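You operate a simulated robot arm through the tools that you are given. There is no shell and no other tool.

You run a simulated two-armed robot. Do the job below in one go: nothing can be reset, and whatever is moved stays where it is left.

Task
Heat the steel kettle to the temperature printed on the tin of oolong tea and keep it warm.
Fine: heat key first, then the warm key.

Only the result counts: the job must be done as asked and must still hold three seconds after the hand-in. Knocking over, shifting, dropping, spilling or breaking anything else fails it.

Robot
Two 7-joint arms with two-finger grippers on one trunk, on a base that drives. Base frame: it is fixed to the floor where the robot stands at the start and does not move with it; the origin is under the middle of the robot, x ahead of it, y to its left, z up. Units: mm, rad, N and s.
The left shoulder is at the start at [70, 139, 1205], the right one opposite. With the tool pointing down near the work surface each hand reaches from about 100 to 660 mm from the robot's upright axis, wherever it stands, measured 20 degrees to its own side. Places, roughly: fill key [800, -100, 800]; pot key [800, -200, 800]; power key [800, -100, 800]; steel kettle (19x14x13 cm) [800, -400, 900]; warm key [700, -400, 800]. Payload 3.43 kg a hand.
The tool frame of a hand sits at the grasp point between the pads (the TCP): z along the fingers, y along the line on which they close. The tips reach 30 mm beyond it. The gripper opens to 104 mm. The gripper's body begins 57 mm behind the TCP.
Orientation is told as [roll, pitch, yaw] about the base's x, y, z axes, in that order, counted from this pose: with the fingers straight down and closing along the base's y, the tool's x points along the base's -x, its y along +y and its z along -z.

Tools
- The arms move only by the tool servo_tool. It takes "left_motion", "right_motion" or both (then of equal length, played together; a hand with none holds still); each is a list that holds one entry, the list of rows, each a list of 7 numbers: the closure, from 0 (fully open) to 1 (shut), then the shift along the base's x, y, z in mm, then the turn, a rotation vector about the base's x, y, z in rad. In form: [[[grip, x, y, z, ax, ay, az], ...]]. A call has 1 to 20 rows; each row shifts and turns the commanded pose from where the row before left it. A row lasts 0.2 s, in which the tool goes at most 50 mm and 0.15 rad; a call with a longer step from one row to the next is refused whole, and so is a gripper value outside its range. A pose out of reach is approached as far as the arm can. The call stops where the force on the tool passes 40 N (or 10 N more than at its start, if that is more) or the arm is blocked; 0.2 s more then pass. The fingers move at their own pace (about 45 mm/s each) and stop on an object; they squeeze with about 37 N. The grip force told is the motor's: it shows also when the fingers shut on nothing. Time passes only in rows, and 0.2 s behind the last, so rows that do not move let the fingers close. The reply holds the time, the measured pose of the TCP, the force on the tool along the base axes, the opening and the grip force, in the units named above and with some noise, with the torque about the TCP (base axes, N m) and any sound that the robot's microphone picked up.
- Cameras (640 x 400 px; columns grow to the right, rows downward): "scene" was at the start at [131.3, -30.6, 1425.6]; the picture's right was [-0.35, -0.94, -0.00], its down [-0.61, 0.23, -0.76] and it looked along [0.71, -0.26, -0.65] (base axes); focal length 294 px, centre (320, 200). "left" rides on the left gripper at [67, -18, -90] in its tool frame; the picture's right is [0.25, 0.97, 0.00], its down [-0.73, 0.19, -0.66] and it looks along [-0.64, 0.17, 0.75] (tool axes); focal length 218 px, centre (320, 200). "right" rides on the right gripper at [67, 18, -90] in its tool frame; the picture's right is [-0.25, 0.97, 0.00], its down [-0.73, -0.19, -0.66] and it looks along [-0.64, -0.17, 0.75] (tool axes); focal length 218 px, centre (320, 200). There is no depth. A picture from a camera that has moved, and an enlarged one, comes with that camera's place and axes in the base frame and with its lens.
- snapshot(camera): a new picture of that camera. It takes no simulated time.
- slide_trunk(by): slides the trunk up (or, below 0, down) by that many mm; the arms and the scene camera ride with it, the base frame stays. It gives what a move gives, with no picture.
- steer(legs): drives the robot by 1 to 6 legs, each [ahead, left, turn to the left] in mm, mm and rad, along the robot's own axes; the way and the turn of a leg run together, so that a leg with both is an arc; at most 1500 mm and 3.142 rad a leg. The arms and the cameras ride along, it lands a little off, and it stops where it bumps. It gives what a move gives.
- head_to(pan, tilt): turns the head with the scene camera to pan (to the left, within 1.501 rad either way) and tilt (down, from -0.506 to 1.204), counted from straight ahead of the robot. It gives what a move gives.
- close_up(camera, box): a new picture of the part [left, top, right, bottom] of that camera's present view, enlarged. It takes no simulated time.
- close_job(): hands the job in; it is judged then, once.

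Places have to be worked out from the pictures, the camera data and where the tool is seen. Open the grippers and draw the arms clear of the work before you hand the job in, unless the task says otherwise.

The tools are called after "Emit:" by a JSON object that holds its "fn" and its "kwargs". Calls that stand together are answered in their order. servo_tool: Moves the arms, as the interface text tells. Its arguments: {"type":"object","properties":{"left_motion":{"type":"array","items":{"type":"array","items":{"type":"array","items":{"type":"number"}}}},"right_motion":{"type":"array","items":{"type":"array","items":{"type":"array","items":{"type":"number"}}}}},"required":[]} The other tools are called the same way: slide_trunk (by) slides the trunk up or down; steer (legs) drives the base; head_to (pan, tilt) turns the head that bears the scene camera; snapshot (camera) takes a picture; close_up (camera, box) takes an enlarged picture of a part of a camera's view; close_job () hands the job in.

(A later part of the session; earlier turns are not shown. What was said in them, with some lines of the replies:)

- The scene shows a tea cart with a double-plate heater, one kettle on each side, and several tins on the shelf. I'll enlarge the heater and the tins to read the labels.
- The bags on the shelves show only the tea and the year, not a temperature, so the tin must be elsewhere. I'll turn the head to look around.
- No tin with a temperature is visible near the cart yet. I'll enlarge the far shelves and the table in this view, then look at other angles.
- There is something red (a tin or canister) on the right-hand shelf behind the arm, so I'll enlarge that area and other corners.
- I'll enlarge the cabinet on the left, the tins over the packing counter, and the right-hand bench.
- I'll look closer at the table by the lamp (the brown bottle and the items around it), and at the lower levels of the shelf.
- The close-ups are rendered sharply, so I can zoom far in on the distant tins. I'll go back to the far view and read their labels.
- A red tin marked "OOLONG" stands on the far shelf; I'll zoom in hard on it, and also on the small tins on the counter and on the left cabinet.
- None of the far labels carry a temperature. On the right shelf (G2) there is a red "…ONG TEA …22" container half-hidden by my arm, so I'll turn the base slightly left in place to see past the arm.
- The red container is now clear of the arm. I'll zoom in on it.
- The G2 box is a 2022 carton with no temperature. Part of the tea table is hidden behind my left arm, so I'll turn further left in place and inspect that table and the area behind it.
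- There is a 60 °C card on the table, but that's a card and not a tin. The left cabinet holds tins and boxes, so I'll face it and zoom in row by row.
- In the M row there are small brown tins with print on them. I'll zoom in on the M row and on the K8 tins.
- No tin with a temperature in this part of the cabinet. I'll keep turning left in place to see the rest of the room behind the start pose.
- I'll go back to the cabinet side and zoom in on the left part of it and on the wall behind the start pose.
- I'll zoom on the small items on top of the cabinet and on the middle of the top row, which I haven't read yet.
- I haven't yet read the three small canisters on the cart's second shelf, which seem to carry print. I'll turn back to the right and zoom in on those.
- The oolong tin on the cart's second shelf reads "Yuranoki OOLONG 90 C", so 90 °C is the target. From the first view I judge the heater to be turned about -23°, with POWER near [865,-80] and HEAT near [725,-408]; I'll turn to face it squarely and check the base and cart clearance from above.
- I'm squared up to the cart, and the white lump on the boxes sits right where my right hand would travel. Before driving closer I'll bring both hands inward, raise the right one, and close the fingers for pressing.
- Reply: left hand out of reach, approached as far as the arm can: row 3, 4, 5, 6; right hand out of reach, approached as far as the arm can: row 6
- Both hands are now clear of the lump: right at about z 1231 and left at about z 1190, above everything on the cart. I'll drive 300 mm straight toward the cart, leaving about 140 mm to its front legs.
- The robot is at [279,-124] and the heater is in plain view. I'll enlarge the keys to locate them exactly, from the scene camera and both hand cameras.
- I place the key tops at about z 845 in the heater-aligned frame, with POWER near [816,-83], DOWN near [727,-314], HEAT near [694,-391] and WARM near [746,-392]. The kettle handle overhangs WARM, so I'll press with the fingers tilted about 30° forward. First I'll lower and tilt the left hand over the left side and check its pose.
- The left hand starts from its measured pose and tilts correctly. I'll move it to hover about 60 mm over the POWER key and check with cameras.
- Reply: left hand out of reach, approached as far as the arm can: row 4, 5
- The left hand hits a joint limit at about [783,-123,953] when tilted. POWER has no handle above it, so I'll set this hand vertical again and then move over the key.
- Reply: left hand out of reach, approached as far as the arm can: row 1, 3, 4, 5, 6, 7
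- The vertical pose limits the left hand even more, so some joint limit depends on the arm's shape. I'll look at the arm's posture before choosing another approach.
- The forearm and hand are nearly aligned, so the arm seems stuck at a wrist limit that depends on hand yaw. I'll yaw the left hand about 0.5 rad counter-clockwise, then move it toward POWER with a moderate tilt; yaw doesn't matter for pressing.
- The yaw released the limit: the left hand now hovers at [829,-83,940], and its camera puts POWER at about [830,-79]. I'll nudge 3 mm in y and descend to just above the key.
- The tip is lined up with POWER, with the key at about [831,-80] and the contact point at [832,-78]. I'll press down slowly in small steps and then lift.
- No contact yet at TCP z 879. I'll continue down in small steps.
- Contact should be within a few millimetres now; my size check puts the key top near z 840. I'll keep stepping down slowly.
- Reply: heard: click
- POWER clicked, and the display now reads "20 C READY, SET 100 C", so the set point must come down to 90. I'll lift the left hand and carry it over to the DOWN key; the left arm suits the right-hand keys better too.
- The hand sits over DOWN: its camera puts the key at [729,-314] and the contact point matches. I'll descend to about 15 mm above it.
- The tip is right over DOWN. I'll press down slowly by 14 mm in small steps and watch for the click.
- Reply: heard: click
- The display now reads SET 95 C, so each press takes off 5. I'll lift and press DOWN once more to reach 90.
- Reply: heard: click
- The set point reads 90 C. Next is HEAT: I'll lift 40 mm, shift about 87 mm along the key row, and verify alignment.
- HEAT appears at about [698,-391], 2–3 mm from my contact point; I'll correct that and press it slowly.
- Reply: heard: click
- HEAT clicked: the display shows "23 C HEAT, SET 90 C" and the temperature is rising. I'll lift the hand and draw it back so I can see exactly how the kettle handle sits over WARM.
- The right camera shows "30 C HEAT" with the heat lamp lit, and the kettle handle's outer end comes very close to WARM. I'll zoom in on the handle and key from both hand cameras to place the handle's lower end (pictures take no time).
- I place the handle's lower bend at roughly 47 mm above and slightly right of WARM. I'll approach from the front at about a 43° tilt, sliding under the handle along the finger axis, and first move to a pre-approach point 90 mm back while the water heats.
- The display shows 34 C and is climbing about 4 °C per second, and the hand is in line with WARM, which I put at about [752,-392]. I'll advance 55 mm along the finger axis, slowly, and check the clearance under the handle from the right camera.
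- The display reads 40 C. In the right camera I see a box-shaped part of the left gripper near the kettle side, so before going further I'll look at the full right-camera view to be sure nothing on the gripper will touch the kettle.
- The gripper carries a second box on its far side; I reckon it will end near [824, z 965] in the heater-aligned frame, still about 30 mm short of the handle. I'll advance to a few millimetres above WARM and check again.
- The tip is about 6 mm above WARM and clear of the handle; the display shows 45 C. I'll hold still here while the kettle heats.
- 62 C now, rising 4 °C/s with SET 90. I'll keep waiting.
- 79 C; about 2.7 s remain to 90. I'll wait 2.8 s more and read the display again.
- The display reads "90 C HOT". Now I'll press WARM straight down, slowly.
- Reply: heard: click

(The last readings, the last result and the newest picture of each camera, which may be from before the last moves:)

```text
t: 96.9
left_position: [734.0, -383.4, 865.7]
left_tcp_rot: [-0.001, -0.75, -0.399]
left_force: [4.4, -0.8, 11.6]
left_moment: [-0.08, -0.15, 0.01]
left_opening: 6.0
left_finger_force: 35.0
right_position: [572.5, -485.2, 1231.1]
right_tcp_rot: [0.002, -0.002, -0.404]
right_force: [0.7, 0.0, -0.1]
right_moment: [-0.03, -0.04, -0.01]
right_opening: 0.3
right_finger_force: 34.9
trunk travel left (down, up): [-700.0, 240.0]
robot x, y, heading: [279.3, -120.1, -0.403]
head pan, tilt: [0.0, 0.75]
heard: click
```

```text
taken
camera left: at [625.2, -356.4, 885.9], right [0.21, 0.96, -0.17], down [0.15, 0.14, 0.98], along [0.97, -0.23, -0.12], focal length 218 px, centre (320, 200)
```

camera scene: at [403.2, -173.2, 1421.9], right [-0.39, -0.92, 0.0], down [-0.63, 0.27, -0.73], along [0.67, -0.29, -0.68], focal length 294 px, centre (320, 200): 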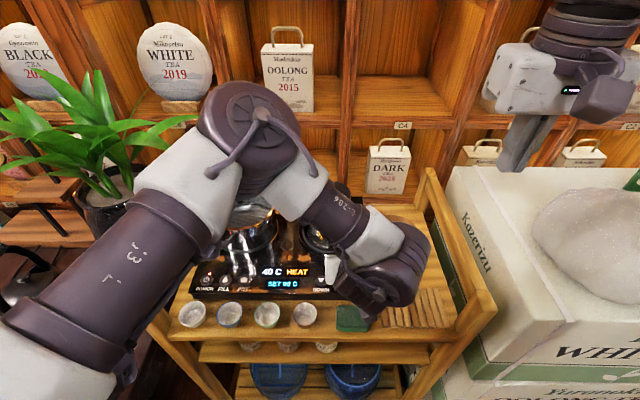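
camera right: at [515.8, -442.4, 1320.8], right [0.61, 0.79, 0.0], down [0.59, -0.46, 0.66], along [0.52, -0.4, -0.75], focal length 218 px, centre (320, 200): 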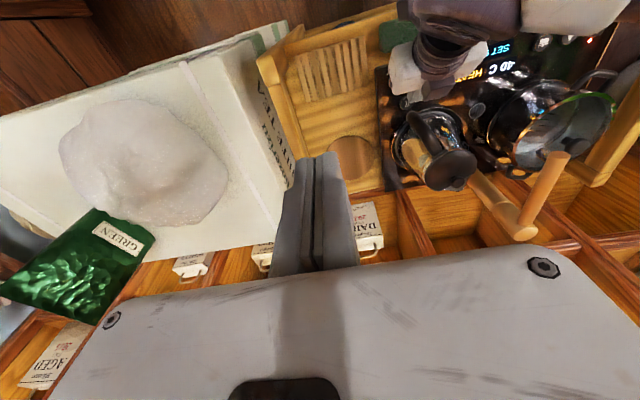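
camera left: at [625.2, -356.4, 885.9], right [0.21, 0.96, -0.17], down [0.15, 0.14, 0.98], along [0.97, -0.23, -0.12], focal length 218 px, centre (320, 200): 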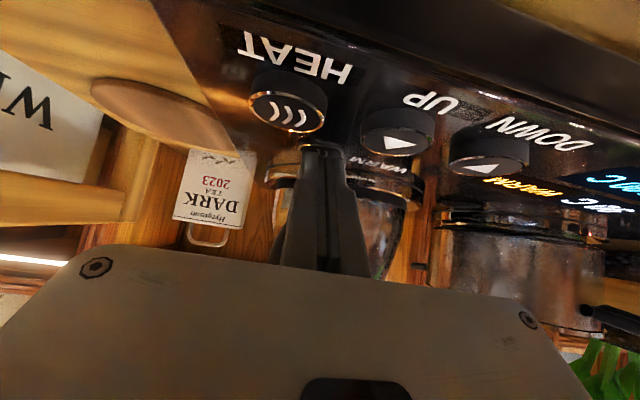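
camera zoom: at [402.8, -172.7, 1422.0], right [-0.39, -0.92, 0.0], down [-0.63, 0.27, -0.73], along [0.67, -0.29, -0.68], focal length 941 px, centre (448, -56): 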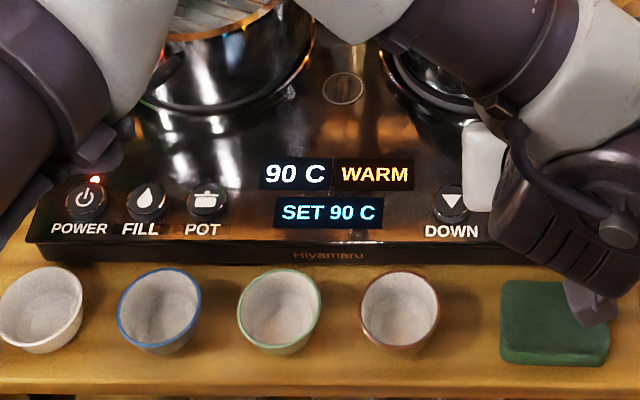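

WARM clicked and the display reads "90 C WARM, SET 90 C". I'll lift off the key a few millimetres, then back out along the finger axis so the handle isn't touched.

Emit:
{"fn": "servo_tool", "kwargs": {"left_motion": [[[1, 0, 0, 2, 0, 0, 0], [1, -1, 0.4, 3, 0, 0, 0], [1, -9.4, 4.0, 11, 0, 0, 0], [1, -9.4, 4.0, 11, 0, 0, 0], [1, -9.4, 4.0, 11, 0, 0, 0], [1, -9.4, 4.0, 11, 0, 0, 0], [1, -9.4, 4.0, 11, 0, 0, 0], [1, -9.4, 4.0, 11, 0, 0, 0], [1, -9.4, 4.0, 11, 0, 0, 0]]]}}

Emit:
{"fn": "close_up", "kwargs": {"camera": "scene", "box": [180, 150, 400, 330]}}

Emit:
{"fn": "close_up", "kwargs": {"camera": "right", "box": [360, 0, 600, 200]}}

```text
t: 98.9
left_position: [665.8, -355.7, 946.8]
left_tcp_rot: [-0.001, -0.75, -0.399]
left_force: [0.5, -0.2, 0.2]
left_moment: [-0.03, -0.01, -0.01]
left_opening: 0.2
left_finger_force: 34.6
right_position: [570.3, -485.7, 1231.3]
right_tcp_rot: [0.003, -0.003, -0.404]
right_force: [0.3, -0.4, -0.5]
right_moment: [0.0, 0.01, 0.01]
right_opening: 0.2
right_finger_force: 34.9
trunk travel left (down, up): [-700.0, 240.0]
robot x, y, heading: [273.4, -118.2, -0.404]
head pan, tilt: [0.0, 0.75]
```

```text
2.22 times, centred on (290, 240) of scene
camera zoom: at [402.3, -173.2, 1421.9], right [-0.39, -0.92, 0.0], down [-0.63, 0.27, -0.73], along [0.67, -0.29, -0.68], focal length 654 px, centre (387, 111)
```

zoom: 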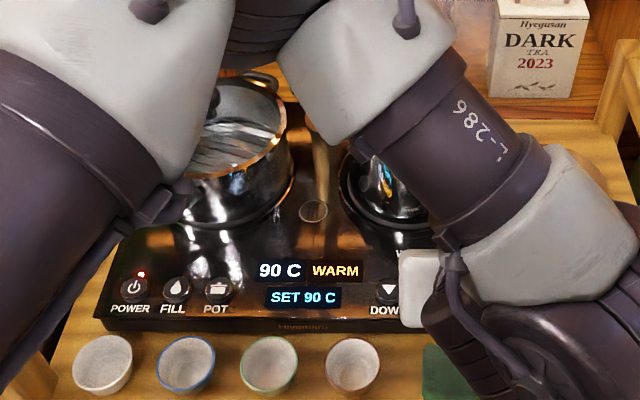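

```text
2.00 times, centred on (480, 100) of right
camera zoom: at [514.9, -442.4, 1320.9], right [0.61, 0.79, 0.0], down [0.59, -0.46, 0.66], along [0.52, -0.4, -0.75], focal length 436 px, centre (0, 400)
```

zoom: 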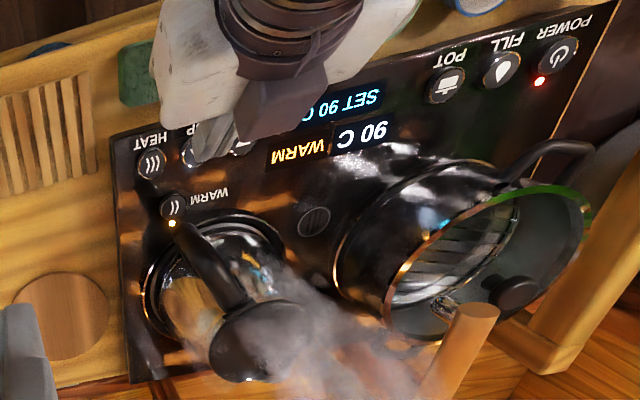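

The WARM lamp is lit, steam rises, and nothing has shifted. I'll raise the left hand, straighten it, and open both grippers well above the work.

Emit:
{"fn": "servo_tool", "kwargs": {"left_motion": [[[1, -1, 15, 33, 0.0494, 0.1148, 0], [1, -1, 15, 33, 0.0494, 0.1148, 0], [1, -1, 15, 33, 0.0494, 0.1148, 0], [1, -1, 15, 33, 0.0494, 0.1148, 0], [1, -1, 15, 33, 0.0494, 0.1148, 0], [1, -1, 15, 33, 0.0494, 0.1148, 0], [0, 0, 0, 0, 0, 0, 0], [0, 0, 0, 0, 0, 0, 0], [0, 0, 0, 0, 0, 0, 0], [0, 0, 0, 0, 0, 0, 0], [0, 0, 0, 0, 0, 0, 0], [0, 0, 0, 0, 0, 0, 0]]], "right_motion": [[[1, 0, 0, 0, 0, 0, 0], [1, 0, 0, 0, 0, 0, 0], [1, 0, 0, 0, 0, 0, 0], [1, 0, 0, 0, 0, 0, 0], [1, 0, 0, 0, 0, 0, 0], [1, 0, 0, 0, 0, 0, 0], [0, 0, 0, 0, 0, 0, 0], [0, 0, 0, 0, 0, 0, 0], [0, 0, 0, 0, 0, 0, 0], [0, 0, 0, 0, 0, 0, 0], [0, 0, 0, 0, 0, 0, 0], [0, 0, 0, 0, 0, 0, 0]]]}}

Emit:
{"fn": "snapshot", "kwargs": {"camera": "scene"}}

```text
t: 101.5
left_position: [660.7, -266.5, 1147.3]
left_tcp_rot: [0.002, 0.002, -0.401]
left_force: [-0.4, 0.3, -0.3]
left_moment: [0.0, 0.02, 0.05]
left_opening: 103.7
left_finger_force: 0.1
right_position: [573.1, -486.9, 1230.5]
right_tcp_rot: [0.004, -0.003, -0.403]
right_force: [-0.9, 0.0, 0.6]
right_moment: [0.02, 0.03, -0.05]
right_opening: 104.0
right_finger_force: 0.0
trunk travel left (down, up): [-700.0, 240.0]
robot x, y, heading: [280.0, -121.0, -0.4]
head pan, tilt: [0.0, 0.75]
```

```text
taken
camera scene: at [403.4, -173.1, 1421.9], right [-0.39, -0.92, 0.0], down [-0.63, 0.27, -0.73], along [0.67, -0.29, -0.68], focal length 294 px, centre (320, 200)
```

scene: 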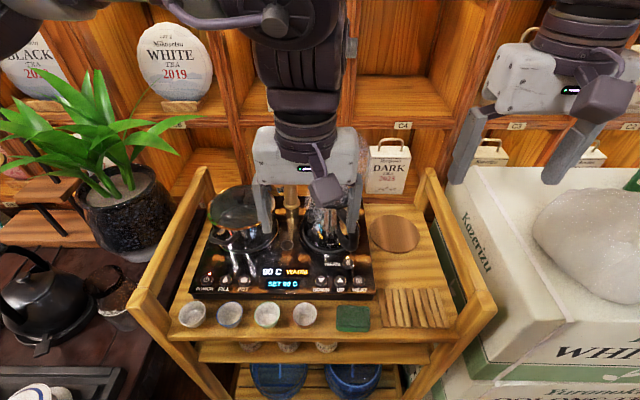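

Both hands are high and open. I'll back the robot straight out the way it came and check the display once more.

Emit:
{"fn": "steer", "kwargs": {"legs": [[-280, 0, 0]]}}

Emit:
{"fn": "snapshot", "kwargs": {"camera": "scene"}}

Emit:
{"fn": "close_up", "kwargs": {"camera": "scene", "box": [190, 100, 410, 230]}}

```text
t: 103.5
left_position: [408.5, -156.7, 1146.0]
left_tcp_rot: [0.002, 0.003, -0.396]
left_force: [0.2, 0.8, 1.2]
left_moment: [0.02, 0.02, 0.0]
left_opening: 104.0
left_finger_force: 0.1
right_position: [321.9, -377.2, 1229.9]
right_tcp_rot: [0.006, -0.003, -0.397]
right_force: [0.4, -0.3, -0.6]
right_moment: [0.0, 0.0, 0.0]
right_opening: 104.1
right_finger_force: 0.0
trunk travel left (down, up): [-700.0, 240.0]
robot x, y, heading: [25.4, -11.5, -0.396]
head pan, tilt: [0.0, 0.75]
```

```text
taken
camera scene: at [150.9, -65.6, 1421.6], right [-0.39, -0.92, 0.0], down [-0.63, 0.27, -0.73], along [0.67, -0.28, -0.68], focal length 294 px, centre (320, 200)
```

scene: 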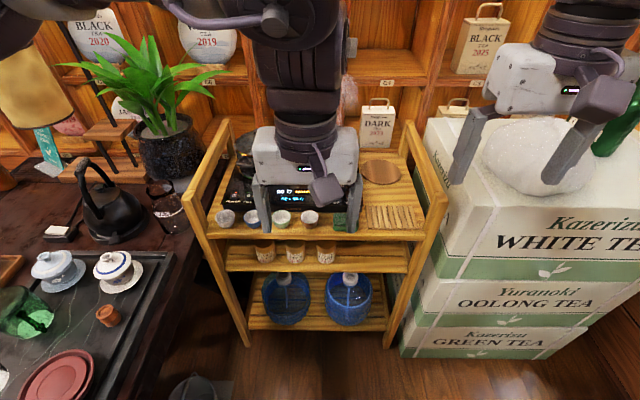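

```text
2.91 times, centred on (300, 165) of scene
camera zoom: at [150.9, -65.6, 1421.6], right [-0.39, -0.92, 0.0], down [-0.63, 0.27, -0.73], along [0.67, -0.28, -0.68], focal length 856 px, centre (378, 302)
```

zoom: 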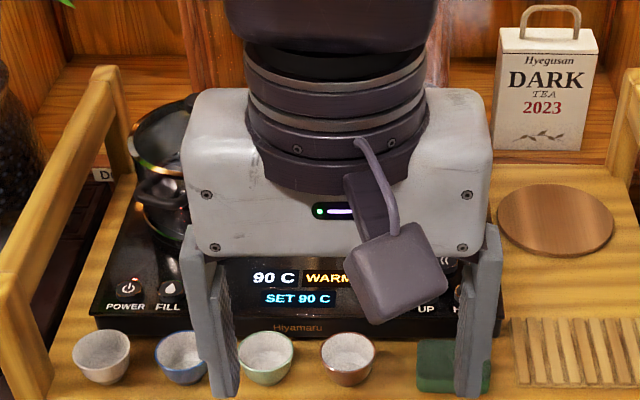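

About 7 s after WARM was pressed, the display still holds "90 C WARM, SET 90 C". Both grippers are open, the arms are clear, and nothing on the cart has moved, so I'm handing in the job.

Emit:
{"fn": "close_job", "kwargs": {}}

```text
The job is handed in.
```

The steel kettle is at 90 °C and keeping warm. That is the temperature on the Yuranoki oolong tin on the cart's second shelf.

The heater was off, so I pressed POWER first. It started at a set point of 100, and two presses of DOWN brought it to 90. I then pressed HEAT, waited until the display read "90 C HOT", and pressed WARM.

About 7 seconds after the WARM press, the display still read "90 C WARM, SET 90 C". I saw nothing bumped or moved. The arms are clear of the cart and both grippers are open. I have handed the job in, but no verdict came back.
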